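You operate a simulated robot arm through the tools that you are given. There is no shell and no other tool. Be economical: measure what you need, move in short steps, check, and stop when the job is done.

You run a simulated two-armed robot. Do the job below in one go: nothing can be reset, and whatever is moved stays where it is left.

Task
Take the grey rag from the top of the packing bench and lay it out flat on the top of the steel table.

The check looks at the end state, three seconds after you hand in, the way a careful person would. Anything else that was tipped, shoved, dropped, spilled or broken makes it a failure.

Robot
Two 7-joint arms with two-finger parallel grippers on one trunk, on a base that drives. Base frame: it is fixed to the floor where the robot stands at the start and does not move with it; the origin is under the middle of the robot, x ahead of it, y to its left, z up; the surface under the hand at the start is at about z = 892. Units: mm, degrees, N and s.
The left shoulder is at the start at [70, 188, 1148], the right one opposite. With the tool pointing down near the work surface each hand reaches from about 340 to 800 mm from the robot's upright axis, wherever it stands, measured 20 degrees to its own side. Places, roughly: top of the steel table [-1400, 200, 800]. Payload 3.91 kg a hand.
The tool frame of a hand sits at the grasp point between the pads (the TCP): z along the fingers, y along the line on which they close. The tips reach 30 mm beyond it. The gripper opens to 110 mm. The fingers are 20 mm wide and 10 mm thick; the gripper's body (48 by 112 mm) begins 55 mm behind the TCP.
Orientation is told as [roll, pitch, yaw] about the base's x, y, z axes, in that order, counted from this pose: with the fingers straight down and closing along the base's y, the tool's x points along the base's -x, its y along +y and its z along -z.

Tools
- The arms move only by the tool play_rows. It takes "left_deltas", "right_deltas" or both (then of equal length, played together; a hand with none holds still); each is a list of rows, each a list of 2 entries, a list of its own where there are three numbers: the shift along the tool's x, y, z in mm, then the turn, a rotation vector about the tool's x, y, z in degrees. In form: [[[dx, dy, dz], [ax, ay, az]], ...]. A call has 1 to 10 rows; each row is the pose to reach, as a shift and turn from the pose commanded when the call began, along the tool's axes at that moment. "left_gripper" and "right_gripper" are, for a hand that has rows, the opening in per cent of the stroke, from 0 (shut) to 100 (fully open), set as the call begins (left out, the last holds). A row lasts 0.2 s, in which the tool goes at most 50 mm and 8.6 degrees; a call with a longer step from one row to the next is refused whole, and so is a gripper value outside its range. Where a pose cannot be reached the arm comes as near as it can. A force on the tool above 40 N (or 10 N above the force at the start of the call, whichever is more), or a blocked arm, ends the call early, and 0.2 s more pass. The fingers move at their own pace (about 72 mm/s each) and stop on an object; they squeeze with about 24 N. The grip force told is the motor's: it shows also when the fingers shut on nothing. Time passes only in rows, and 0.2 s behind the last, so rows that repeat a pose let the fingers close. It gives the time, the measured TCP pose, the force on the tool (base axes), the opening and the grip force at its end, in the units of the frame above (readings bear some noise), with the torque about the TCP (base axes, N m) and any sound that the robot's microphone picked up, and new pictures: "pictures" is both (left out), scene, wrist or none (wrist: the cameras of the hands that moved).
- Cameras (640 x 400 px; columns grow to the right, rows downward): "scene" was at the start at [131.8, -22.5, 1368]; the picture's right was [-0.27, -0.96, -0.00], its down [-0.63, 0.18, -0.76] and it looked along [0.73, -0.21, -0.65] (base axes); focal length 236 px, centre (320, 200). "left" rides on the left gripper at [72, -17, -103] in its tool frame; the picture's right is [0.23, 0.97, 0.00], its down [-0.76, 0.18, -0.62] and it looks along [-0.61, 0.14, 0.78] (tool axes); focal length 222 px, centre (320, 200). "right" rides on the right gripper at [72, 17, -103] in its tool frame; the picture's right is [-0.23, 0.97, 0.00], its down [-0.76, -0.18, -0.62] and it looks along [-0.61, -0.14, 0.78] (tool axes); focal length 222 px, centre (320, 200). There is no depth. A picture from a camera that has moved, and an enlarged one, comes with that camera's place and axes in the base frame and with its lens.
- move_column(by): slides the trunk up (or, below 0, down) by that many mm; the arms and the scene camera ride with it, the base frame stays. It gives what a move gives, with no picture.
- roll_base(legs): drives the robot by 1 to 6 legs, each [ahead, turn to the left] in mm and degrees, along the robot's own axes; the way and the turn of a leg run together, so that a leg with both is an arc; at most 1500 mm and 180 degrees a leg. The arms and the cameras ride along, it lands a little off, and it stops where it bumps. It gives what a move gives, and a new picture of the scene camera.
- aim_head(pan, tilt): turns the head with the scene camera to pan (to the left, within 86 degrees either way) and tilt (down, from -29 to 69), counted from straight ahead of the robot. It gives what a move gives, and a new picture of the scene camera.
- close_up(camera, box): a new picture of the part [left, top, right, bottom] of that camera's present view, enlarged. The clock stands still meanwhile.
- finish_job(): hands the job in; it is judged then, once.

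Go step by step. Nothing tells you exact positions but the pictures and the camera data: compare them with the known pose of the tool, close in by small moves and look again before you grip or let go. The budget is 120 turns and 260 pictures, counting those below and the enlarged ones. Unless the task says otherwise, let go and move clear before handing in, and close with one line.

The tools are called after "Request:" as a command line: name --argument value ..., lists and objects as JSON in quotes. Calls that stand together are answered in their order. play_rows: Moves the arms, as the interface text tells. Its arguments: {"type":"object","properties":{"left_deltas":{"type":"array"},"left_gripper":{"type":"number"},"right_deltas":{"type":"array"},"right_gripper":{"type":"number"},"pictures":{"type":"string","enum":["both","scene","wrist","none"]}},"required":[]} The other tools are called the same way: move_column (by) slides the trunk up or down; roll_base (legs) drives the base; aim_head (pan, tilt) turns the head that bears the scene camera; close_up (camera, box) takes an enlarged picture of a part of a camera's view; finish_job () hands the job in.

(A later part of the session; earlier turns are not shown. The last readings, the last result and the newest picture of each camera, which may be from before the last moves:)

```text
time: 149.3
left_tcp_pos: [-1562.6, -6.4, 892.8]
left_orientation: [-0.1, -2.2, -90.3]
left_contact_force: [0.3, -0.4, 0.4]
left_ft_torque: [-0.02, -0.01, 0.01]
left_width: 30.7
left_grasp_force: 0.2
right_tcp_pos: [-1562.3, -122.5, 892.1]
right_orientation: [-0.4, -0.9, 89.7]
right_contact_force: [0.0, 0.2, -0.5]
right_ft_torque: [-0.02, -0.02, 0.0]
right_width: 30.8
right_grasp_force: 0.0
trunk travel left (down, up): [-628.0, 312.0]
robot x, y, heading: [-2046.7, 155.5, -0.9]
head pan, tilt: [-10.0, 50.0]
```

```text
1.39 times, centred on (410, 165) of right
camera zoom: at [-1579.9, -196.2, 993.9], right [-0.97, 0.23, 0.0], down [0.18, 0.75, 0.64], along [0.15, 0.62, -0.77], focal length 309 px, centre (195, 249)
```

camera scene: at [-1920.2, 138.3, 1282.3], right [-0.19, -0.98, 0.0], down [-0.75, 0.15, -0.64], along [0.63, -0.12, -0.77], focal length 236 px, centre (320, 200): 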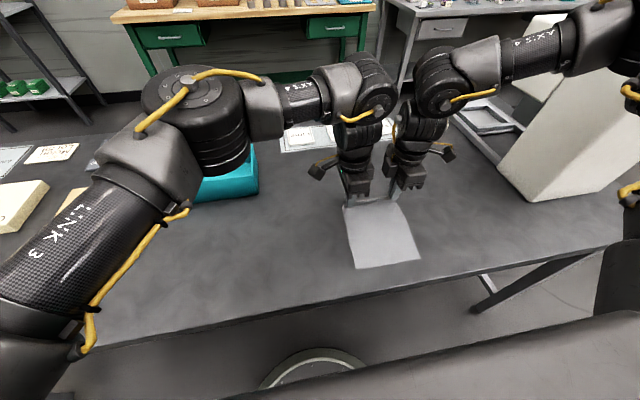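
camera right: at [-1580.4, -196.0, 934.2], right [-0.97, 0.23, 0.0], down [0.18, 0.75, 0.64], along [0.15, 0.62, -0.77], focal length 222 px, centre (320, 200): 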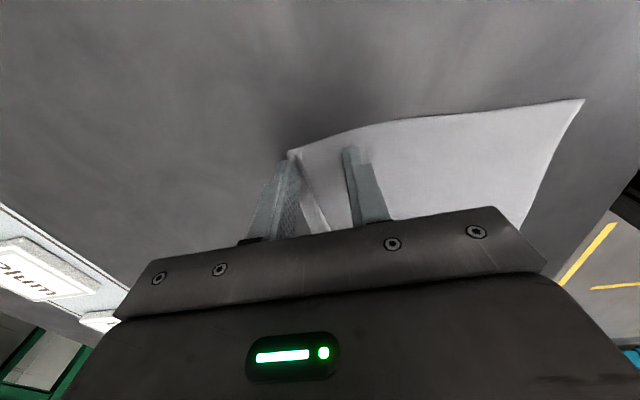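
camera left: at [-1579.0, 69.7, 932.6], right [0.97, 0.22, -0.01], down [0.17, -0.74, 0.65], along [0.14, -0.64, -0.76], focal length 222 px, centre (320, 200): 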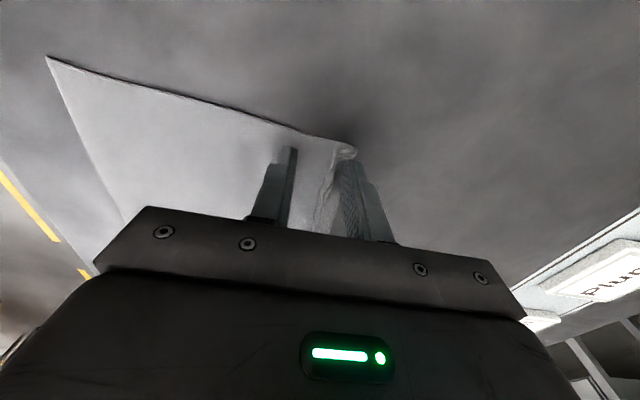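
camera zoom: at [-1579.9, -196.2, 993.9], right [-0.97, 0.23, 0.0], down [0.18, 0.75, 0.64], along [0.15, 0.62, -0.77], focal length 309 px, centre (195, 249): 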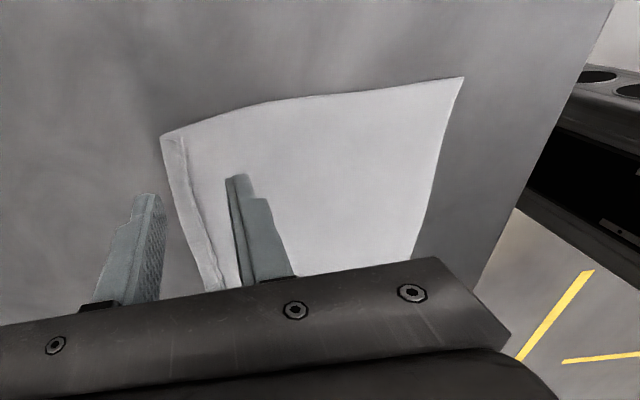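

A strip about 15 mm wide along the far edge appears folded over. I look closer after lifting the hands and moving back.

Request:
move_column --by 180

Request:
close_up --camera "left" --box '[180, 60, 420, 240]'

Request:
close_up --camera "right" --box '[220, 60, 460, 240]'

Request:
close_up --camera "scene" --box '[290, 160, 490, 300]'

```text
time: 151.3
left_tcp_pos: [-1561.7, -6.7, 1073.2]
left_orientation: [-0.1, -2.3, -90.3]
left_contact_force: [-0.8, 0.5, -0.4]
left_ft_torque: [-0.01, 0.01, 0.02]
left_width: 30.7
left_grasp_force: 0.1
right_tcp_pos: [-1561.8, -121.4, 1070.8]
right_orientation: [-0.4, -0.9, 89.7]
right_contact_force: [-0.2, 0.3, -0.1]
right_ft_torque: [0.0, 0.04, -0.04]
right_width: 30.8
right_grasp_force: 0.2
trunk travel left (down, up): [-808.0, 132.0]
robot x, y, heading: [-2045.1, 156.9, -1.1]
head pan, tilt: [-10.0, 50.0]
```

```text
2.22 times, centred on (300, 150) of left
camera zoom: at [-1578.4, 69.5, 1172.3], right [0.97, 0.22, -0.01], down [0.17, -0.74, 0.65], along [0.14, -0.64, -0.76], focal length 494 px, centre (364, 311)
```

zoom: 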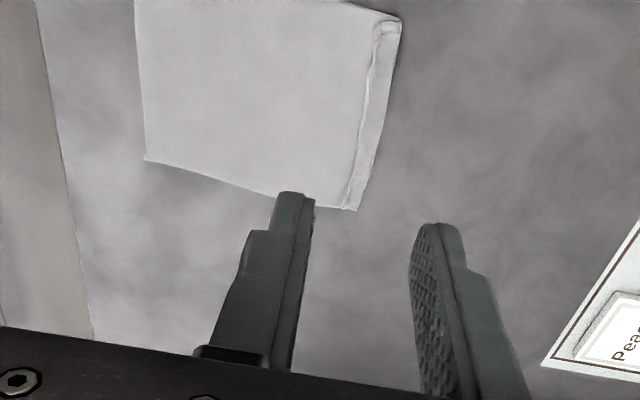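

```text
2.22 times, centred on (340, 150) of right
camera zoom: at [-1579.8, -196.2, 1173.9], right [-0.97, 0.23, 0.0], down [0.18, 0.75, 0.64], along [0.15, 0.62, -0.77], focal length 494 px, centre (276, 311)
```

zoom: 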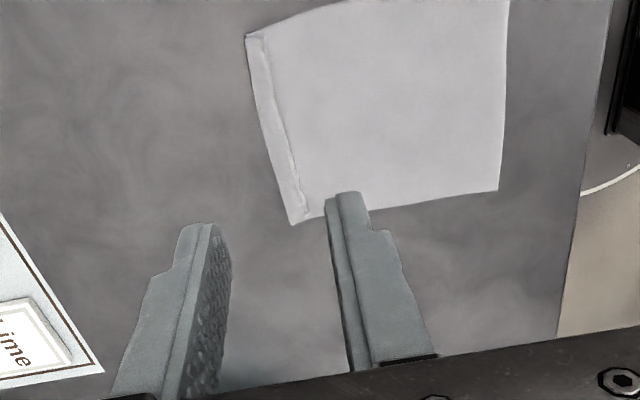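

```text
2.86 times, centred on (390, 230) of scene
camera zoom: at [-1918.6, 137.8, 1505.0], right [-0.19, -0.98, 0.0], down [-0.75, 0.15, -0.64], along [0.63, -0.12, -0.77], focal length 674 px, centre (120, 114)
```

zoom: 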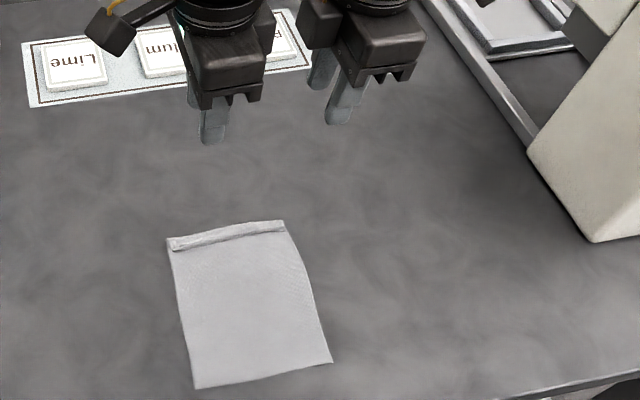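

Measured length is ~170 mm against ~186 mm originally, so the far edge is folded back about 16 mm. I'll unfold it: tilt the hands slightly so only the front fingers are low, set them just behind the flap's free edge, and sweep forward.

Request:
roll_base --legs '[[-82, 0]]'

Request:
play_rows --left_deltas '[[[0, 0, 0], [4, 0, 0]], [[0, 0, 0], [7.7, 0, 0]], [[0, 0, 0], [7.7, 0, 0]], [[0, 0, 0], [7.7, 0, 0]]]' --right_deltas '[[[0, 0, 0], [-3.5, 0, 0]], [[0, 0, 0], [-6.4, 0, 0]], [[0, 0, 0], [-6.4, 0, 0]], [[0, 0, 0], [-6.4, 0, 0]]]' --left_gripper 100 --right_gripper 100 --pictures "both"

```text
time: 152.4
left_tcp_pos: [-1635.8, -5.2, 1068.1]
left_orientation: [-0.5, -2.2, -90.1]
left_contact_force: [0.2, -0.4, -0.4]
left_ft_torque: [0.03, 0.06, 0.02]
left_width: 30.6
left_grasp_force: 0.1
right_tcp_pos: [-1635.9, -122.0, 1069.3]
right_orientation: [-0.2, -0.9, 89.7]
right_contact_force: [-0.1, -1.3, 0.3]
right_ft_torque: [-0.01, 0.03, -0.02]
right_width: 30.4
right_grasp_force: 0.0
trunk travel left (down, up): [-808.0, 132.0]
robot x, y, heading: [-2124.0, 153.3, -1.1]
head pan, tilt: [-10.0, 50.0]
camera scene: at [-1990.9, 138.3, 1504.4], right [-0.19, -0.98, 0.0], down [-0.76, 0.15, -0.64], along [0.63, -0.12, -0.77], focal length 236 px, centre (320, 200)
```

scene: 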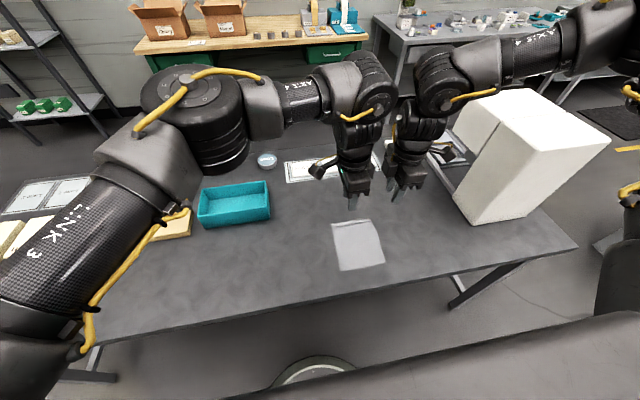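

```text
time: 153.4
left_tcp_pos: [-1647.8, 4.5, 1072.2]
left_orientation: [-7.8, -2.5, -90.2]
left_contact_force: [-0.5, -0.5, 0.1]
left_ft_torque: [-0.03, 0.03, -0.03]
left_width: 109.8
left_grasp_force: 0.1
left hand out of reach, approached as far as the arm can: row 1, 2, 3, 4
right_tcp_pos: [-1641.1, -119.9, 1072.7]
right_orientation: [6.0, -0.9, 89.8]
right_contact_force: [-0.3, 0.6, 1.0]
right_ft_torque: [-0.02, 0.0, 0.02]
right_width: 109.8
right_grasp_force: 0.0
trunk travel left (down, up): [-808.0, 132.0]
robot x, y, heading: [-2122.8, 154.1, -1.0]
head pan, tilt: [-10.0, 50.0]
camera scene: at [-1998.4, 139.4, 1505.0], right [-0.19, -0.98, 0.0], down [-0.75, 0.15, -0.64], along [0.63, -0.12, -0.77], focal length 236 px, centre (320, 200)
camera right: at [-1648.3, -194.4, 1175.0], right [-0.97, 0.23, 0.11], down [0.24, 0.75, 0.61], along [0.06, 0.62, -0.78], focal length 222 px, centre (320, 200)
camera left: at [-1649.4, 81.3, 1173.2], right [0.97, 0.22, -0.14], down [0.26, -0.74, 0.63], along [0.03, -0.64, -0.77], focal length 222 px, centre (320, 200)
```

scene: 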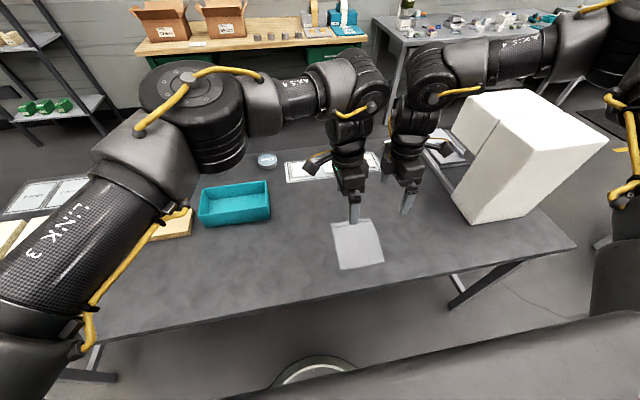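
right: 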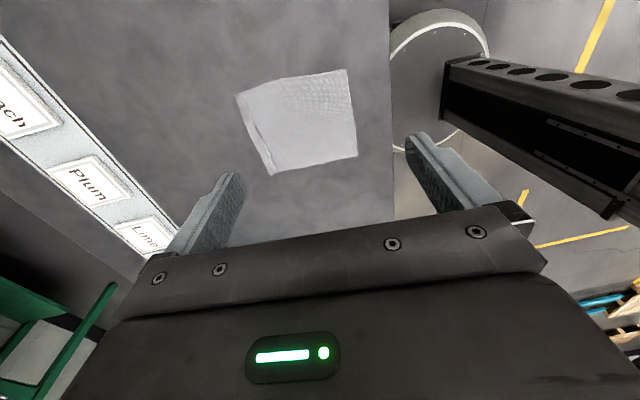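
left: 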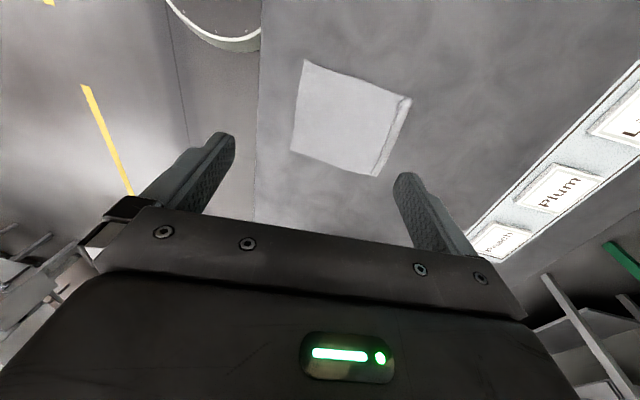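

The front fingers are lowered and will land ~25 mm behind the flap's free edge (x≈−1556). I lower to just above the rag.

Request:
move_column --by -226

Request:
close_up --camera "left" --box '[200, 40, 520, 240]'

Request:
close_up --camera "right" --box '[120, 40, 440, 240]'

```text
time: 155.8
left_tcp_pos: [-1646.9, 3.9, 845.9]
left_orientation: [-7.8, -2.5, -90.2]
left_contact_force: [0.4, 0.0, -1.1]
left_ft_torque: [0.01, 0.02, 0.0]
left_width: 110.1
left_grasp_force: 0.0
right_tcp_pos: [-1641.9, -120.8, 845.1]
right_orientation: [5.9, -0.9, 89.8]
right_contact_force: [0.7, -0.1, 0.4]
right_ft_torque: [-0.03, 0.02, 0.01]
right_width: 110.0
right_grasp_force: 0.2
trunk travel left (down, up): [-582.0, 358.0]
robot x, y, heading: [-2127.5, 153.8, -0.8]
head pan, tilt: [-10.0, 50.0]
```

```text
2.00 times, centred on (360, 140) of left
camera zoom: at [-1650.2, 81.3, 947.6], right [0.97, 0.22, -0.14], down [0.26, -0.74, 0.63], along [0.03, -0.64, -0.77], focal length 444 px, centre (240, 320)
```

zoom: 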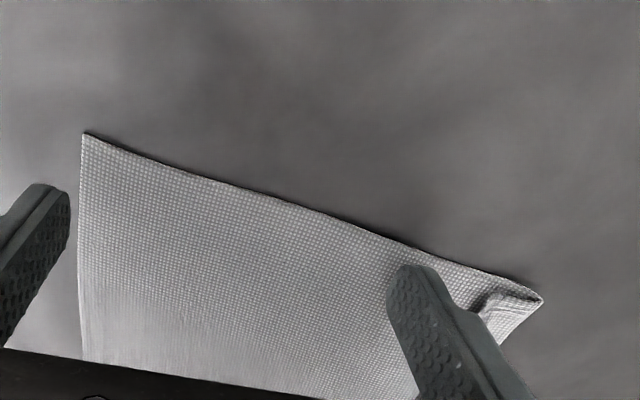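

```text
2.00 times, centred on (280, 140) of right
camera zoom: at [-1649.1, -194.4, 949.4], right [-0.97, 0.23, 0.1], down [0.24, 0.75, 0.61], along [0.06, 0.62, -0.78], focal length 444 px, centre (400, 320)
```

zoom: 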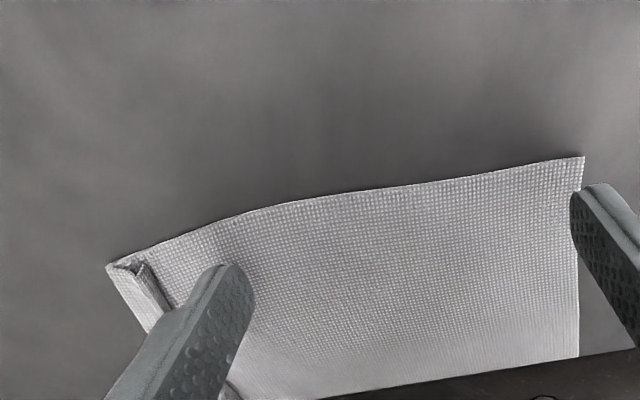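

The flap's free edge stands up a little, good for the sweep. I lower to light contact.

Request:
move_column --by -3

Request:
move_column --by -2

```text
time: 156.3
left_tcp_pos: [-1646.5, 3.7, 843.3]
left_orientation: [-7.7, -2.5, -90.2]
left_contact_force: [0.6, -0.3, -0.2]
left_ft_torque: [0.0, 0.01, 0.0]
left_width: 109.9
left_grasp_force: 0.0
right_tcp_pos: [-1642.3, -119.3, 842.8]
right_orientation: [5.8, -1.0, 89.8]
right_contact_force: [0.3, -0.2, 0.3]
right_ft_torque: [-0.06, -0.02, -0.01]
right_width: 110.1
right_grasp_force: 0.1
trunk travel left (down, up): [-579.0, 361.0]
robot x, y, heading: [-2127.9, 155.9, -1.0]
head pan, tilt: [-10.0, 50.0]
```

```text
time: 156.8
left_tcp_pos: [-1647.1, 5.2, 841.5]
left_orientation: [-7.7, -2.5, -90.2]
left_contact_force: [0.2, -0.8, -0.2]
left_ft_torque: [0.01, 0.01, 0.01]
left_width: 110.4
left_grasp_force: 0.0
right_tcp_pos: [-1642.5, -120.4, 840.7]
right_orientation: [5.9, -0.9, 89.9]
right_contact_force: [-0.1, 0.8, -1.3]
right_ft_torque: [0.04, -0.01, 0.04]
right_width: 109.9
right_grasp_force: 0.1
trunk travel left (down, up): [-577.0, 363.0]
robot x, y, heading: [-2127.2, 152.9, -1.1]
head pan, tilt: [-10.0, 50.0]
```

Still just clear. Two more millimetres, watching the force.

Request:
move_column --by -2

Request:
move_column --by -1

```text
time: 157.3
left_tcp_pos: [-1647.6, 4.3, 840.5]
left_orientation: [-7.6, -2.5, -90.2]
left_contact_force: [-0.5, -0.8, 5.0]
left_ft_torque: [0.03, -0.33, -0.05]
left_width: 109.5
left_grasp_force: 0.1
right_tcp_pos: [-1642.0, -121.0, 839.5]
right_orientation: [5.9, -0.9, 89.8]
right_contact_force: [-0.2, 0.0, -0.4]
right_ft_torque: [-0.02, 0.02, -0.01]
right_width: 110.0
right_grasp_force: 0.1
trunk travel left (down, up): [-575.0, 365.0]
robot x, y, heading: [-2129.5, 153.4, -0.7]
head pan, tilt: [-10.0, 50.0]
```

```text
time: 157.8
left_tcp_pos: [-1646.8, 5.1, 839.4]
left_orientation: [-7.5, -2.6, -90.2]
left_contact_force: [2.2, -0.7, 13.8]
left_ft_torque: [0.06, -0.89, -0.07]
left_width: 110.2
left_grasp_force: 0.0
right_tcp_pos: [-1643.2, -119.3, 838.8]
right_orientation: [5.9, -1.0, 89.9]
right_contact_force: [0.2, 0.9, -0.5]
right_ft_torque: [-0.03, -0.04, -0.04]
right_width: 110.1
right_grasp_force: 0.0
trunk travel left (down, up): [-574.0, 366.0]
robot x, y, heading: [-2126.5, 152.8, -0.9]
head pan, tilt: [-10.0, 50.0]
```

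Left touches (14 N), right not yet. I level them: left up slightly, right down.

Request:
play_rows --left_deltas '[[[0, 0, -0.6], [0, 0, 0]], [[0, 0, -1.2], [0, 0, 0]], [[0, 0, -1.2], [0, 0, 0]]]' --right_deltas '[[[0, 0, 0.7], [0, 0, 0]], [[0, 0, 1.5], [0, 0, 0]], [[0, 0, 1.5], [0, 0, 0]]]' --pictures "none"

```text
time: 158.7
left_tcp_pos: [-1648.7, 5.6, 839.8]
left_orientation: [-7.6, -2.5, -90.2]
left_contact_force: [1.4, 0.5, 3.9]
left_ft_torque: [0.03, -0.3, -0.03]
left_width: 110.0
left_grasp_force: 0.0
right_tcp_pos: [-1643.4, -119.9, 837.5]
right_orientation: [5.9, -0.9, 89.7]
right_contact_force: [1.9, -2.2, 10.3]
right_ft_torque: [-0.14, -0.67, -0.1]
right_width: 109.9
right_grasp_force: 0.1
trunk travel left (down, up): [-574.0, 366.0]
robot x, y, heading: [-2126.7, 155.3, -0.9]
head pan, tilt: [-10.0, 50.0]
```

Light contact on both. I sweep forward in short legs.

Request:
roll_base --legs '[[10, 0], [10, 0]]'

Request:
close_up --camera "left" --box '[200, 40, 520, 240]'

Request:
close_up --camera "right" --box '[120, 40, 440, 240]'

```text
time: 159.8
left_tcp_pos: [-1627.2, 4.7, 839.5]
left_orientation: [-7.7, -2.4, -90.1]
left_contact_force: [-0.1, 0.1, 1.0]
left_ft_torque: [-0.05, -0.02, -0.02]
left_width: 109.6
left_grasp_force: 0.1
right_tcp_pos: [-1622.3, -120.8, 838.0]
right_orientation: [5.8, -0.8, 89.7]
right_contact_force: [-1.2, 0.5, 15.7]
right_ft_torque: [-0.11, -0.87, -0.01]
right_width: 108.7
right_grasp_force: 0.1
trunk travel left (down, up): [-574.0, 366.0]
robot x, y, heading: [-2105.2, 152.9, -0.6]
head pan, tilt: [-10.0, 50.0]
camera scene: at [-1980.3, 139.7, 1271.3], right [-0.19, -0.98, 0.0], down [-0.75, 0.15, -0.64], along [0.63, -0.12, -0.77], focal length 236 px, centre (320, 200)
```

scene: 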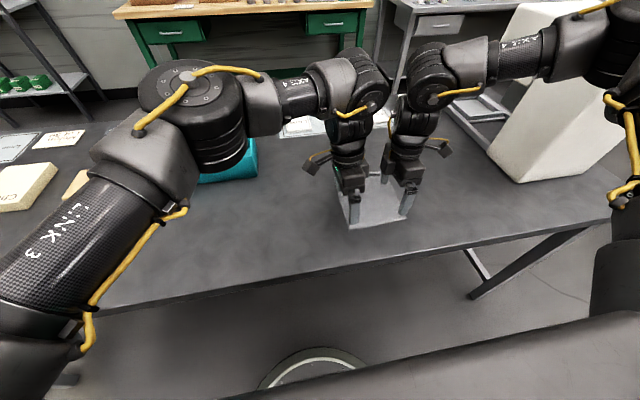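

```text
2.00 times, centred on (360, 140) of left
camera zoom: at [-1630.7, 81.5, 941.2], right [0.97, 0.22, -0.14], down [0.26, -0.74, 0.63], along [0.03, -0.64, -0.77], focal length 444 px, centre (240, 320)
```

zoom: 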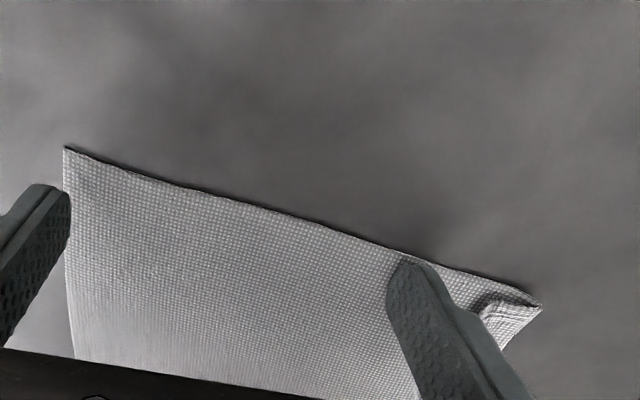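

```text
2.00 times, centred on (280, 140) of right
camera zoom: at [-1629.4, -194.1, 940.8], right [-0.97, 0.23, 0.1], down [0.24, 0.75, 0.61], along [0.06, 0.62, -0.78], focal length 444 px, centre (400, 320)
```

zoom: 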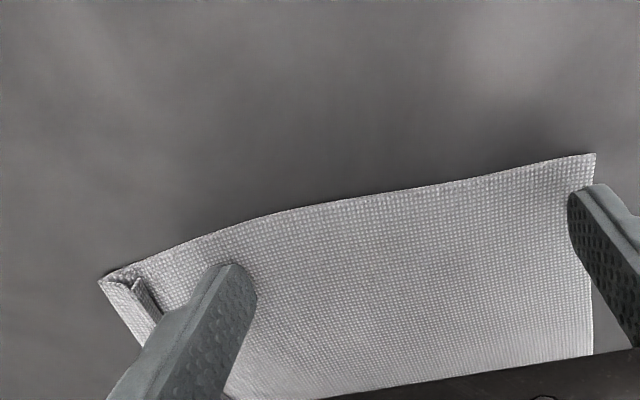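

The fingers dragged the whole rag along. I raise them to hover about 1 mm over the cloth; the flap edge stands higher than that, so it'll still be caught.

Request:
move_column --by 1.5

Request:
play_rows --right_deltas '[[[0, 0, -0.7], [0, 0, 0]], [[0, 0, -0.7], [0, 0, 0]]]' --pictures "none"

Request:
roll_base --legs '[[10, 0], [10, 0], [8, 0]]'

Request:
close_up --camera "left" --box '[200, 40, 520, 240]'

Request:
close_up --camera "right" --box '[120, 40, 440, 240]'

```text
time: 160.3
left_tcp_pos: [-1627.2, 4.3, 841.3]
left_orientation: [-7.7, -2.5, -90.2]
left_contact_force: [0.4, -0.1, -0.1]
left_ft_torque: [-0.02, 0.02, 0.0]
left_width: 110.0
left_grasp_force: 0.1
right_tcp_pos: [-1622.6, -120.5, 837.1]
right_orientation: [6.0, -0.9, 89.8]
right_contact_force: [0.7, -0.2, 1.0]
right_ft_torque: [-0.02, -0.05, 0.01]
right_width: 110.1
right_grasp_force: 0.0
trunk travel left (down, up): [-576.0, 364.0]
robot x, y, heading: [-2108.1, 153.3, -0.8]
head pan, tilt: [-10.0, 50.0]
```

```text
time: 160.9
left_tcp_pos: [-1626.6, 4.6, 842.1]
left_orientation: [-7.7, -2.3, -90.2]
left_contact_force: [0.7, -0.8, -0.8]
left_ft_torque: [-0.01, -0.01, 0.0]
left_width: 110.3
left_grasp_force: 0.0
right_tcp_pos: [-1620.4, -120.0, 839.7]
right_orientation: [6.0, -0.9, 89.9]
right_contact_force: [0.0, -0.7, -1.4]
right_ft_torque: [0.01, 0.01, -0.03]
right_width: 110.1
right_grasp_force: 0.0
trunk travel left (down, up): [-576.0, 364.0]
robot x, y, heading: [-2101.3, 153.3, -1.1]
head pan, tilt: [-10.0, 50.0]
```

```text
time: 162.3
left_tcp_pos: [-1598.3, 2.7, 841.0]
left_orientation: [-7.7, -2.4, -90.2]
left_contact_force: [-0.3, -0.2, 1.1]
left_ft_torque: [0.03, 0.01, -0.03]
left_width: 109.8
left_grasp_force: 0.0
right_tcp_pos: [-1593.5, -121.3, 838.7]
right_orientation: [5.7, -0.9, 89.8]
right_contact_force: [0.1, 0.0, 0.7]
right_ft_torque: [0.0, 0.02, 0.01]
right_width: 110.1
right_grasp_force: 0.0
trunk travel left (down, up): [-576.0, 364.0]
robot x, y, heading: [-2077.8, 152.9, -0.9]
head pan, tilt: [-10.0, 50.0]
camera scene: at [-1951.6, 138.5, 1272.6], right [-0.19, -0.98, 0.0], down [-0.75, 0.15, -0.64], along [0.63, -0.12, -0.77], focal length 236 px, centre (320, 200)
```

scene: 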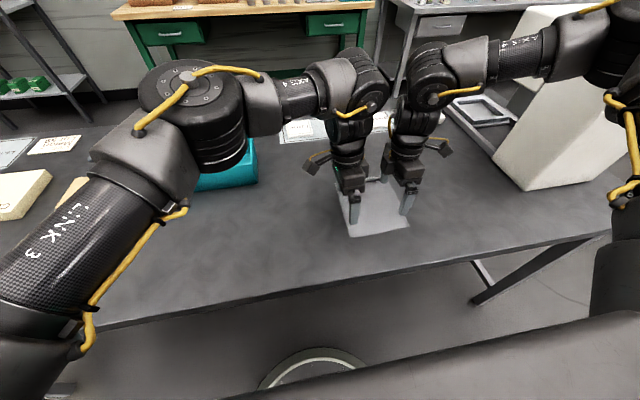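

```text
2.00 times, centred on (360, 140) of left
camera zoom: at [-1602.2, 80.5, 942.2], right [0.97, 0.22, -0.14], down [0.26, -0.74, 0.63], along [0.03, -0.64, -0.77], focal length 444 px, centre (240, 320)
```

zoom: 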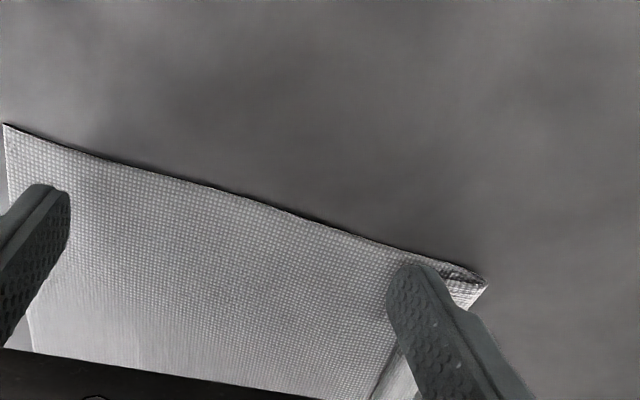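

```text
2.00 times, centred on (280, 140) of right
camera zoom: at [-1600.9, -195.1, 942.3], right [-0.97, 0.23, 0.1], down [0.24, 0.75, 0.61], along [0.06, 0.62, -0.78], focal length 444 px, centre (400, 320)
```

zoom: 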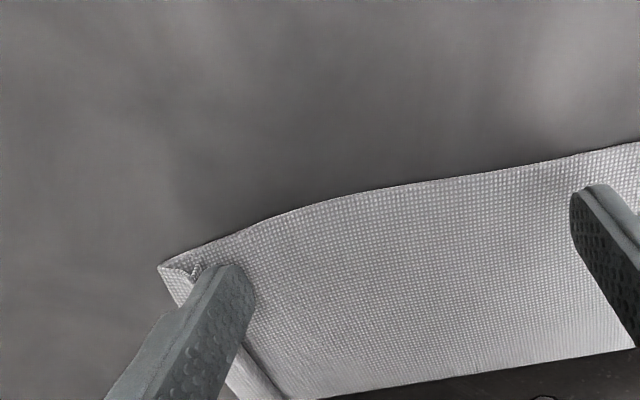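

Now the fingers slide over the body and are at the flap's edge. I continue.

Request:
roll_base --legs '[[9, 0], [9, 0]]'

Request:
close_up --camera "left" --box '[200, 40, 520, 240]'

Request:
close_up --camera "right" --box '[120, 40, 440, 240]'

```text
time: 163.4
left_tcp_pos: [-1581.2, 3.7, 841.5]
left_orientation: [-7.7, -2.4, -90.3]
left_contact_force: [0.8, 0.3, -0.2]
left_ft_torque: [-0.03, 0.02, -0.02]
left_width: 109.9
left_grasp_force: 0.1
right_tcp_pos: [-1575.8, -121.8, 839.3]
right_orientation: [5.9, -0.9, 89.8]
right_contact_force: [0.6, 0.0, 0.3]
right_ft_torque: [0.05, -0.01, 0.02]
right_width: 110.1
right_grasp_force: 0.1
trunk travel left (down, up): [-576.0, 364.0]
robot x, y, heading: [-2061.0, 155.7, -0.7]
head pan, tilt: [-10.0, 50.0]
camera scene: at [-1933.6, 138.1, 1272.6], right [-0.19, -0.98, 0.0], down [-0.75, 0.15, -0.64], along [0.63, -0.12, -0.77], focal length 236 px, centre (320, 200)
```

scene: 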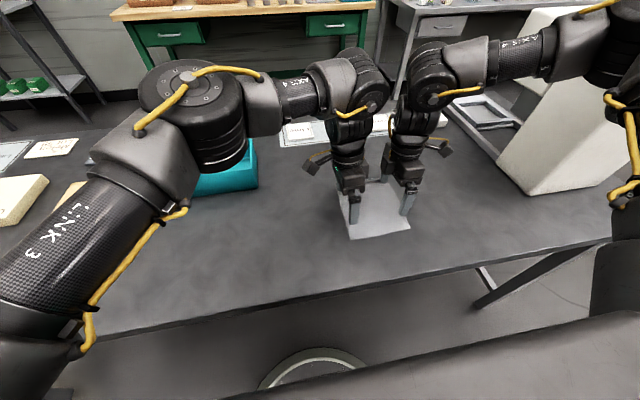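

```text
2.00 times, centred on (360, 140) of left
camera zoom: at [-1584.2, 80.1, 942.1], right [0.97, 0.22, -0.14], down [0.26, -0.74, 0.63], along [0.03, -0.64, -0.77], focal length 444 px, centre (240, 320)
```

zoom: 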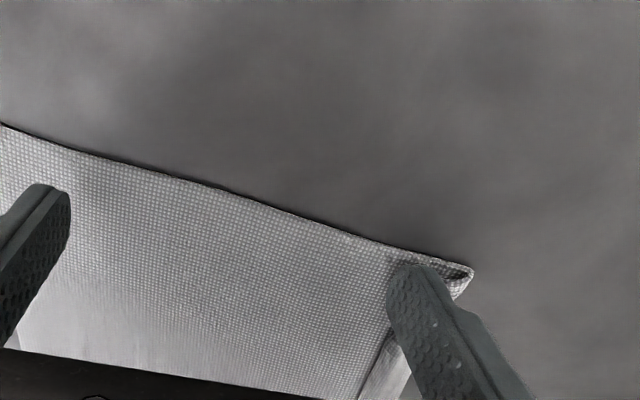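

```text
2.00 times, centred on (280, 140) of right
camera zoom: at [-1582.9, -195.5, 942.2], right [-0.97, 0.23, 0.1], down [0.24, 0.75, 0.61], along [0.06, 0.62, -0.78], focal length 444 px, centre (400, 320)
```

zoom: 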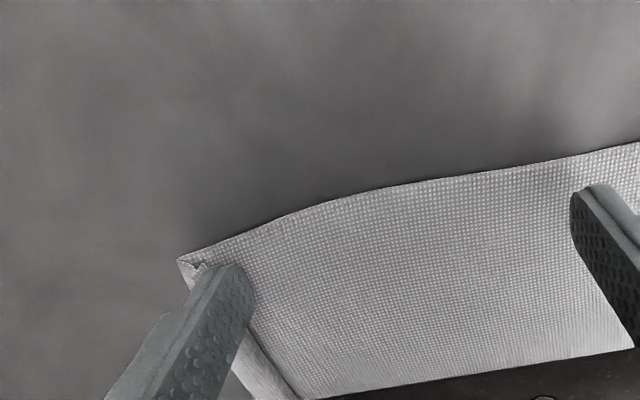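

The rag slides along on the smooth steel. I'll drag it back 45 mm under light pressure, then unfold by opening the fingers: rear finger holds the body back while the front one pushes the flap.

Request:
move_column --by -3

Request:
roll_base --legs '[[-10, 0], [-10, 0], [-10, 0], [-10, 0], [-8, 0]]'

Request:
move_column --by 100

Request:
play_rows --left_deltas '[[[0, 0, 0], [-4, 0, 0]], [[0, 0, 0], [-7.6, 0, 0]], [[0, 0, 0], [-7.6, 0, 0]], [[0, 0, 0], [-7.6, 0, 0]]]' --right_deltas '[[[0, 0, 0], [3, 0, 0]], [[0, 0, 0], [5.9, 0, 0]], [[0, 0, 0], [5.9, 0, 0]], [[0, 0, 0], [5.9, 0, 0]]]' --left_gripper 0 --right_gripper 0 --pictures "both"

```text
time: 163.9
left_tcp_pos: [-1581.9, 3.6, 838.5]
left_orientation: [-7.6, -2.4, -90.2]
left_contact_force: [0.6, -0.2, 11.2]
left_ft_torque: [0.05, -0.69, -0.05]
left_width: 109.8
left_grasp_force: 0.0
right_tcp_pos: [-1576.3, -120.9, 837.5]
right_orientation: [5.6, -1.0, 89.8]
right_contact_force: [-0.3, -0.9, 9.1]
right_ft_torque: [-0.07, -0.55, -0.01]
right_width: 110.0
right_grasp_force: 0.1
trunk travel left (down, up): [-573.0, 367.0]
robot x, y, heading: [-2059.5, 154.0, -0.9]
head pan, tilt: [-10.0, 50.0]
```

```text
time: 166.0
left_tcp_pos: [-1631.7, 5.0, 839.8]
left_orientation: [-7.6, -2.4, -90.1]
left_contact_force: [-1.5, 3.5, 16.6]
left_ft_torque: [0.18, -0.94, 0.17]
left_width: 108.4
left_grasp_force: 0.1
right_tcp_pos: [-1626.2, -119.5, 837.8]
right_orientation: [5.7, -1.0, 89.8]
right_contact_force: [-1.7, 0.6, 10.1]
right_ft_torque: [-0.08, -0.59, 0.03]
right_width: 108.9
right_grasp_force: 0.1
trunk travel left (down, up): [-573.0, 367.0]
robot x, y, heading: [-2107.9, 156.0, -1.1]
head pan, tilt: [-10.0, 50.0]
camera scene: at [-1985.1, 140.5, 1270.0], right [-0.19, -0.98, 0.0], down [-0.75, 0.14, -0.65], along [0.63, -0.12, -0.76], focal length 236 px, centre (320, 200)
```

scene: 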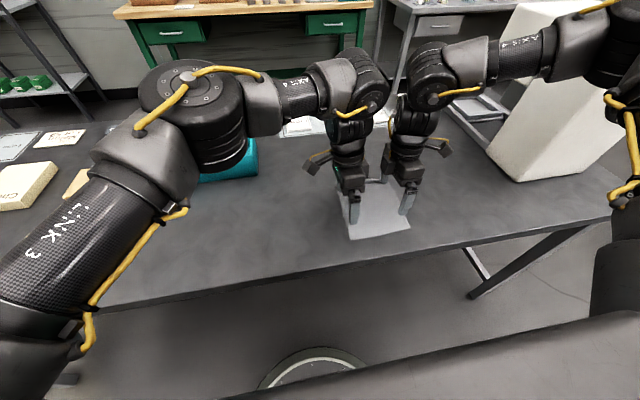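

```text
time: 167.3
left_tcp_pos: [-1630.2, 4.4, 936.8]
left_orientation: [-7.8, -2.4, -90.2]
left_contact_force: [0.6, -0.9, -0.6]
left_ft_torque: [-0.02, 0.01, 0.04]
left_width: 110.0
left_grasp_force: 0.0
right_tcp_pos: [-1624.1, -120.3, 935.2]
right_orientation: [6.0, -0.8, 89.8]
right_contact_force: [-0.4, -0.8, 0.1]
right_ft_torque: [0.0, 0.02, 0.0]
right_width: 110.0
right_grasp_force: 0.0
trunk travel left (down, up): [-673.0, 267.0]
robot x, y, heading: [-2107.1, 155.7, -1.0]
head pan, tilt: [-10.0, 50.0]
```

```text
time: 168.3
left_tcp_pos: [-1629.0, 4.3, 938.0]
left_orientation: [0.0, -2.4, -90.2]
left_contact_force: [-0.1, 0.6, 0.0]
left_ft_torque: [-0.02, 0.01, 0.03]
left_width: 0.0
left_grasp_force: 24.1
right_tcp_pos: [-1625.7, -120.2, 935.7]
right_orientation: [0.0, -0.9, 89.7]
right_contact_force: [0.0, -0.5, 0.3]
right_ft_torque: [0.0, -0.02, 0.03]
right_width: 0.1
right_grasp_force: 24.3
trunk travel left (down, up): [-673.0, 267.0]
robot x, y, heading: [-2107.3, 152.4, -0.9]
head pan, tilt: [-10.0, 50.0]
camera scene: at [-1981.6, 139.0, 1369.6], right [-0.19, -0.98, 0.0], down [-0.75, 0.15, -0.64], along [0.63, -0.12, -0.77], focal length 236 px, centre (320, 200)
camera right: at [-1642.1, -194.6, 1037.8], right [-0.97, 0.23, 0.0], down [0.18, 0.75, 0.64], along [0.14, 0.62, -0.77], focal length 222 px, centre (320, 200)
camera left: at [-1646.6, 80.8, 1037.8], right [0.97, 0.22, -0.01], down [0.18, -0.74, 0.65], along [0.14, -0.64, -0.76], focal length 222 px, centre (320, 200)
```

scene: 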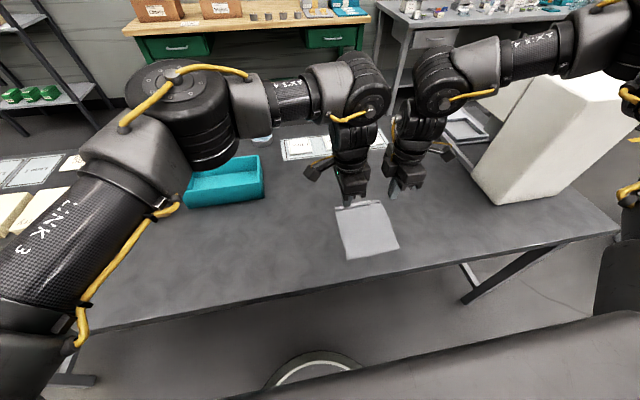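
right: 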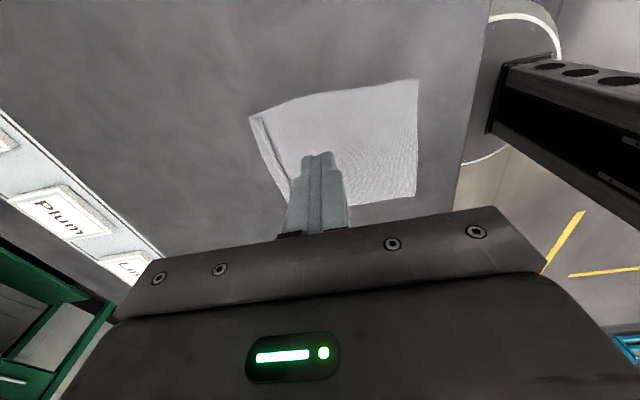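
left: 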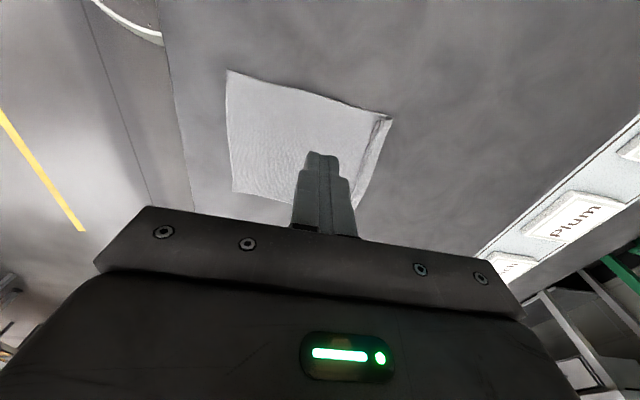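

Flap: fold at x≈−1556, free edge ≈−1570. I move forward 38 mm so the closed fingers stand just behind the free edge, and lower.

Request:
roll_base --legs '[[36, 0]]'

Request:
move_column --by -94

Request:
close_up --camera "left" --box '[220, 60, 460, 220]'

Request:
close_up --camera "right" --box '[180, 60, 420, 220]'

```text
time: 169.2
left_tcp_pos: [-1600.8, 4.0, 941.9]
left_orientation: [0.3, -2.5, -90.4]
left_contact_force: [-0.1, 0.3, 0.2]
left_ft_torque: [-0.03, -0.05, -0.01]
left_width: 0.2
left_grasp_force: 23.6
right_tcp_pos: [-1595.2, -122.1, 939.7]
right_orientation: [-0.4, -1.0, 89.8]
right_contact_force: [0.0, 0.6, 0.4]
right_ft_torque: [-0.02, -0.04, -0.01]
right_width: 0.3
right_grasp_force: 23.7
trunk travel left (down, up): [-673.0, 267.0]
robot x, y, heading: [-2072.2, 153.0, -1.1]
head pan, tilt: [-10.0, 50.0]
camera scene: at [-1954.6, 138.8, 1370.6], right [-0.19, -0.98, 0.0], down [-0.75, 0.15, -0.65], along [0.64, -0.12, -0.76], focal length 236 px, centre (320, 200)
```

scene: 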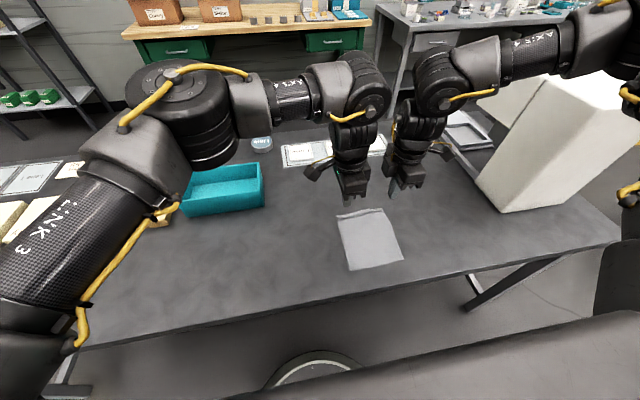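

```text
time: 170.5
left_tcp_pos: [-1595.8, 3.4, 843.8]
left_orientation: [-0.2, -2.3, -90.3]
left_contact_force: [0.6, -0.3, 0.3]
left_ft_torque: [0.01, -0.02, 0.02]
left_width: 0.0
left_grasp_force: 24.0
right_tcp_pos: [-1589.7, -121.2, 843.0]
right_orientation: [0.0, -0.9, 89.7]
right_contact_force: [-0.2, -0.8, -0.6]
right_ft_torque: [-0.02, 0.02, -0.04]
right_width: 0.0
right_grasp_force: 23.7
trunk travel left (down, up): [-579.0, 361.0]
robot x, y, heading: [-2074.0, 153.7, -1.0]
head pan, tilt: [-10.0, 50.0]
```

```text
2.50 times, centred on (340, 140) of left
camera zoom: at [-1611.4, 79.4, 944.1], right [0.98, 0.22, -0.01], down [0.17, -0.74, 0.65], along [0.14, -0.64, -0.76], focal length 555 px, centre (270, 350)
```

zoom: 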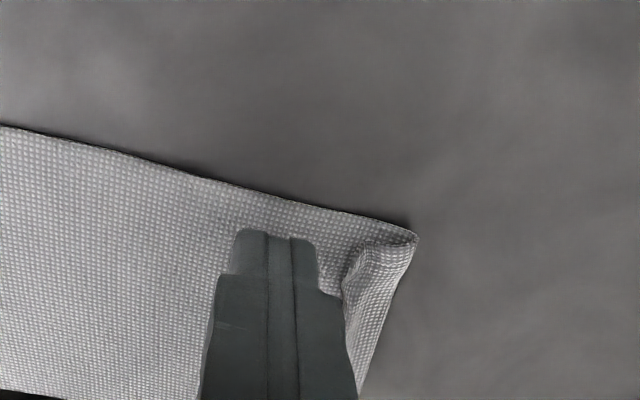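

```text
2.50 times, centred on (300, 140) of right
camera zoom: at [-1607.1, -195.8, 944.1], right [-0.97, 0.23, 0.0], down [0.18, 0.75, 0.64], along [0.14, 0.62, -0.77], focal length 555 px, centre (370, 350)
```

zoom: 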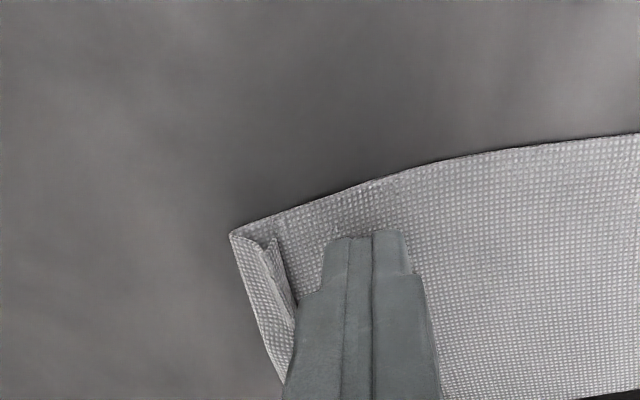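

Well placed: flap edges stand up just ahead of the fingers. I lower to light contact.

Request:
move_column --by -9

Request:
move_column --by -2

```text
time: 171.1
left_tcp_pos: [-1595.8, 3.4, 835.6]
left_orientation: [0.0, -2.4, -90.4]
left_contact_force: [0.5, -0.5, -0.6]
left_ft_torque: [0.02, 0.02, 0.02]
left_width: 0.0
left_grasp_force: 24.5
right_tcp_pos: [-1590.1, -122.2, 833.3]
right_orientation: [0.0, -0.8, 89.7]
right_contact_force: [0.0, 0.1, 0.2]
right_ft_torque: [0.01, 0.01, 0.01]
right_width: 0.0
right_grasp_force: 23.7
trunk travel left (down, up): [-570.0, 370.0]
robot x, y, heading: [-2073.7, 154.1, -1.1]
head pan, tilt: [-10.0, 50.0]
```

```text
time: 171.6
left_tcp_pos: [-1595.3, 2.7, 832.4]
left_orientation: [-0.1, -2.5, -90.4]
left_contact_force: [-0.9, 0.5, 0.4]
left_ft_torque: [0.04, -0.01, 0.02]
left_width: 0.7
left_grasp_force: 24.1
right_tcp_pos: [-1589.8, -121.2, 831.3]
right_orientation: [0.0, -0.9, 89.7]
right_contact_force: [0.2, 0.0, 6.4]
right_ft_torque: [-0.06, 0.02, -0.03]
right_width: 0.0
right_grasp_force: 24.2
trunk travel left (down, up): [-568.0, 372.0]
robot x, y, heading: [-2068.3, 155.6, -1.1]
head pan, tilt: [-10.0, 50.0]
```

Right touches lightly; I bring left down 1 mm and open both grippers to sweep the flap forward.

Request:
play_rows --left_deltas '[[[0, 0, 1], [0, 0, 0]], [[0, 0, 1], [0, 0, 0]]]' --pictures "none"

Request:
play_rows --left_deltas '[[[0, 0, 0], [0, 0, 0]], [[0, 0, 0], [0, 0, 0]], [[0, 0, 0], [0, 0, 0]]]' --right_deltas '[[[0, 0, 0], [0, 0, 0]], [[0, 0, 0], [0, 0, 0]], [[0, 0, 0], [0, 0, 0]]]' --left_gripper 65 --right_gripper 65 --pictures "wrist"

```text
time: 172.2
left_tcp_pos: [-1594.5, 4.4, 833.6]
left_orientation: [-0.1, -2.4, -90.3]
left_contact_force: [0.1, 0.5, 0.3]
left_ft_torque: [-0.02, 0.03, -0.01]
left_width: 0.0
left_grasp_force: 23.5
right_tcp_pos: [-1589.6, -121.3, 831.4]
right_orientation: [-0.1, -0.8, 89.6]
right_contact_force: [0.6, -0.1, 7.4]
right_ft_torque: [-0.04, -0.04, 0.01]
right_width: 0.2
right_grasp_force: 24.5
trunk travel left (down, up): [-568.0, 372.0]
robot x, y, heading: [-2071.9, 156.4, -1.1]
head pan, tilt: [-10.0, 50.0]
```

```text
time: 173.0
left_tcp_pos: [-1595.2, 3.9, 833.7]
left_orientation: [-0.1, -2.5, -90.3]
left_contact_force: [0.7, -0.5, -0.5]
left_ft_torque: [-0.03, 0.01, 0.0]
left_width: 71.5
left_grasp_force: 0.1
right_tcp_pos: [-1590.9, -121.3, 833.0]
right_orientation: [-0.2, -0.9, 89.7]
right_contact_force: [1.5, -0.5, 8.5]
right_ft_torque: [-0.04, 0.04, 0.0]
right_width: 68.7
right_grasp_force: 0.1
trunk travel left (down, up): [-568.0, 372.0]
robot x, y, heading: [-2070.4, 153.4, -1.1]
head pan, tilt: [-10.0, 50.0]
camera right: at [-1607.4, -195.3, 933.5], right [-0.97, 0.23, 0.0], down [0.18, 0.75, 0.64], along [0.14, 0.62, -0.77], focal length 222 px, centre (320, 200)
camera left: at [-1611.6, 79.8, 932.4], right [0.98, 0.22, -0.01], down [0.17, -0.74, 0.66], along [0.14, -0.64, -0.76], focal length 222 px, centre (320, 200)
```

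right: 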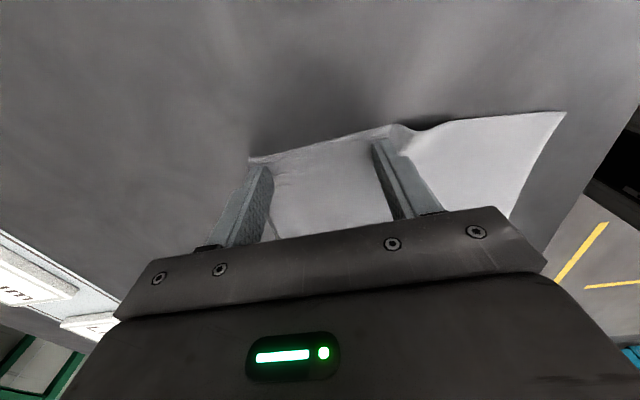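
left: 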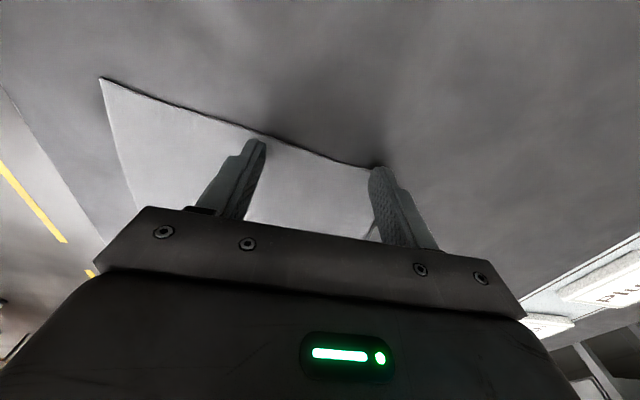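

I raise the hands to see the result.

Request:
move_column --by 110

Request:
close_up --camera "left" --box '[180, 40, 460, 240]'

Request:
close_up --camera "right" --box '[180, 40, 500, 240]'

Request:
close_up --camera "scene" --box '[290, 160, 470, 300]'

```text
time: 174.4
left_tcp_pos: [-1593.9, 2.8, 942.1]
left_orientation: [0.0, -2.4, -90.2]
left_contact_force: [-0.4, -0.2, 0.5]
left_ft_torque: [0.01, -0.01, -0.01]
left_width: 71.6
left_grasp_force: 0.0
right_tcp_pos: [-1589.2, -122.2, 940.6]
right_orientation: [0.0, -1.0, 89.7]
right_contact_force: [0.0, -0.2, -0.5]
right_ft_torque: [0.03, 0.01, 0.04]
right_width: 71.2
right_grasp_force: 0.0
trunk travel left (down, up): [-678.0, 262.0]
robot x, y, heading: [-2072.1, 156.4, -0.7]
head pan, tilt: [-10.0, 50.0]
```

```text
2.00 times, centred on (320, 140) of left
camera zoom: at [-1611.0, 79.3, 1041.9], right [0.98, 0.22, -0.01], down [0.17, -0.74, 0.65], along [0.14, -0.64, -0.76], focal length 444 px, centre (320, 320)
```

zoom: 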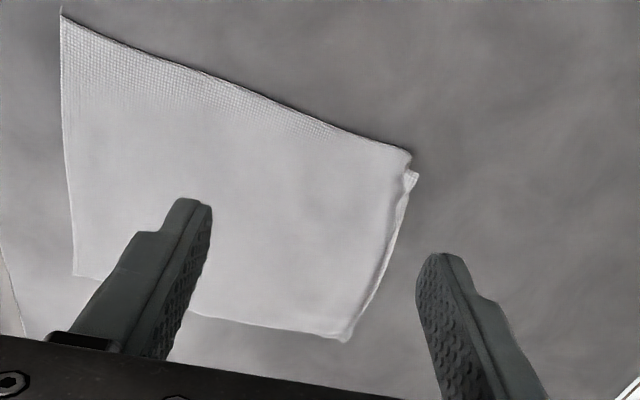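

```text
2.00 times, centred on (340, 140) of right
camera zoom: at [-1606.9, -195.9, 1042.8], right [-0.97, 0.23, 0.0], down [0.18, 0.75, 0.64], along [0.14, 0.62, -0.77], focal length 444 px, centre (280, 320)
```

zoom: 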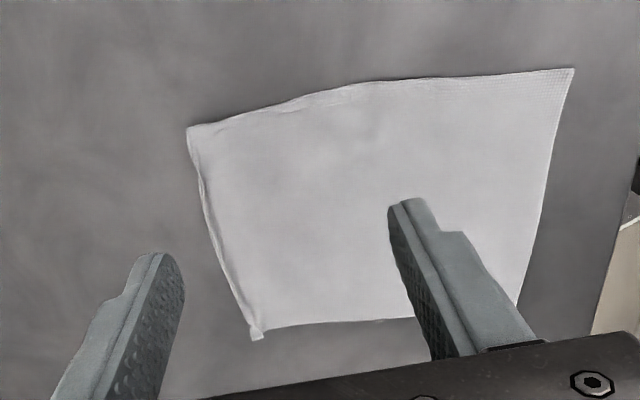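

```text
2.86 times, centred on (380, 230) of scene
camera zoom: at [-1945.8, 138.1, 1374.5], right [-0.19, -0.98, 0.0], down [-0.75, 0.15, -0.64], along [0.63, -0.12, -0.77], focal length 674 px, centre (149, 114)
```

zoom: 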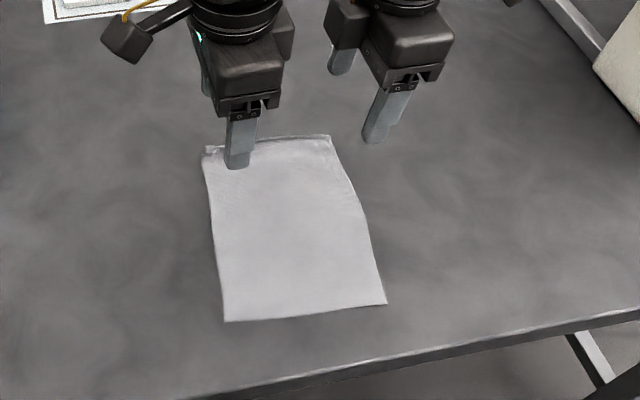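

The flap has nearly unfolded; a narrow strip is left. I zoom in on it.

Request:
close_up --camera "left" --box '[300, 90, 400, 220]'

Request:
close_up --camera "right" --box '[250, 80, 350, 220]'

```text
3.08 times, centred on (350, 155) of left
camera zoom: at [-1611.0, 79.3, 1041.9], right [0.98, 0.22, -0.01], down [0.17, -0.74, 0.65], along [0.14, -0.64, -0.76], focal length 684 px, centre (228, 338)
```

zoom: 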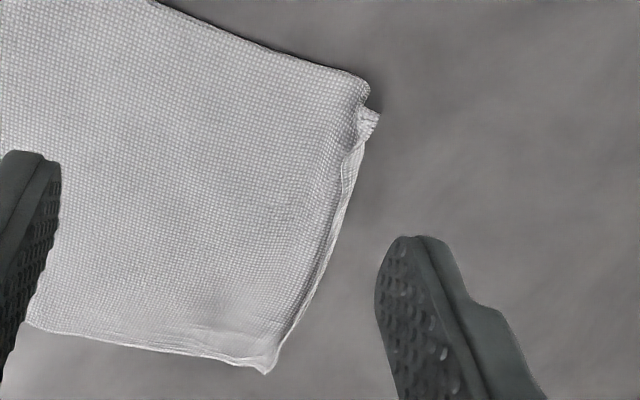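

```text
2.86 times, centred on (300, 150) of right
camera zoom: at [-1606.9, -195.9, 1042.8], right [-0.97, 0.23, 0.0], down [0.18, 0.75, 0.64], along [0.14, 0.62, -0.77], focal length 635 px, centre (377, 343)
```

zoom: 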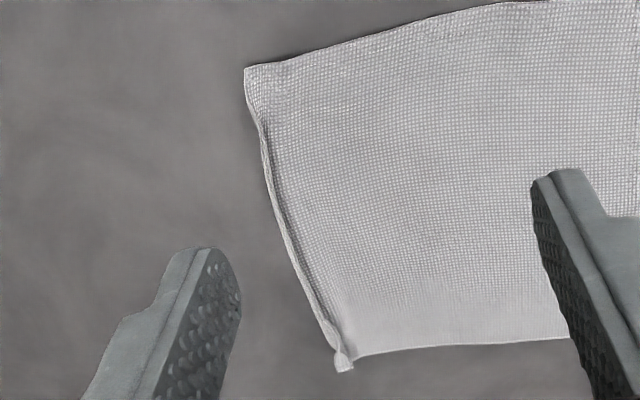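

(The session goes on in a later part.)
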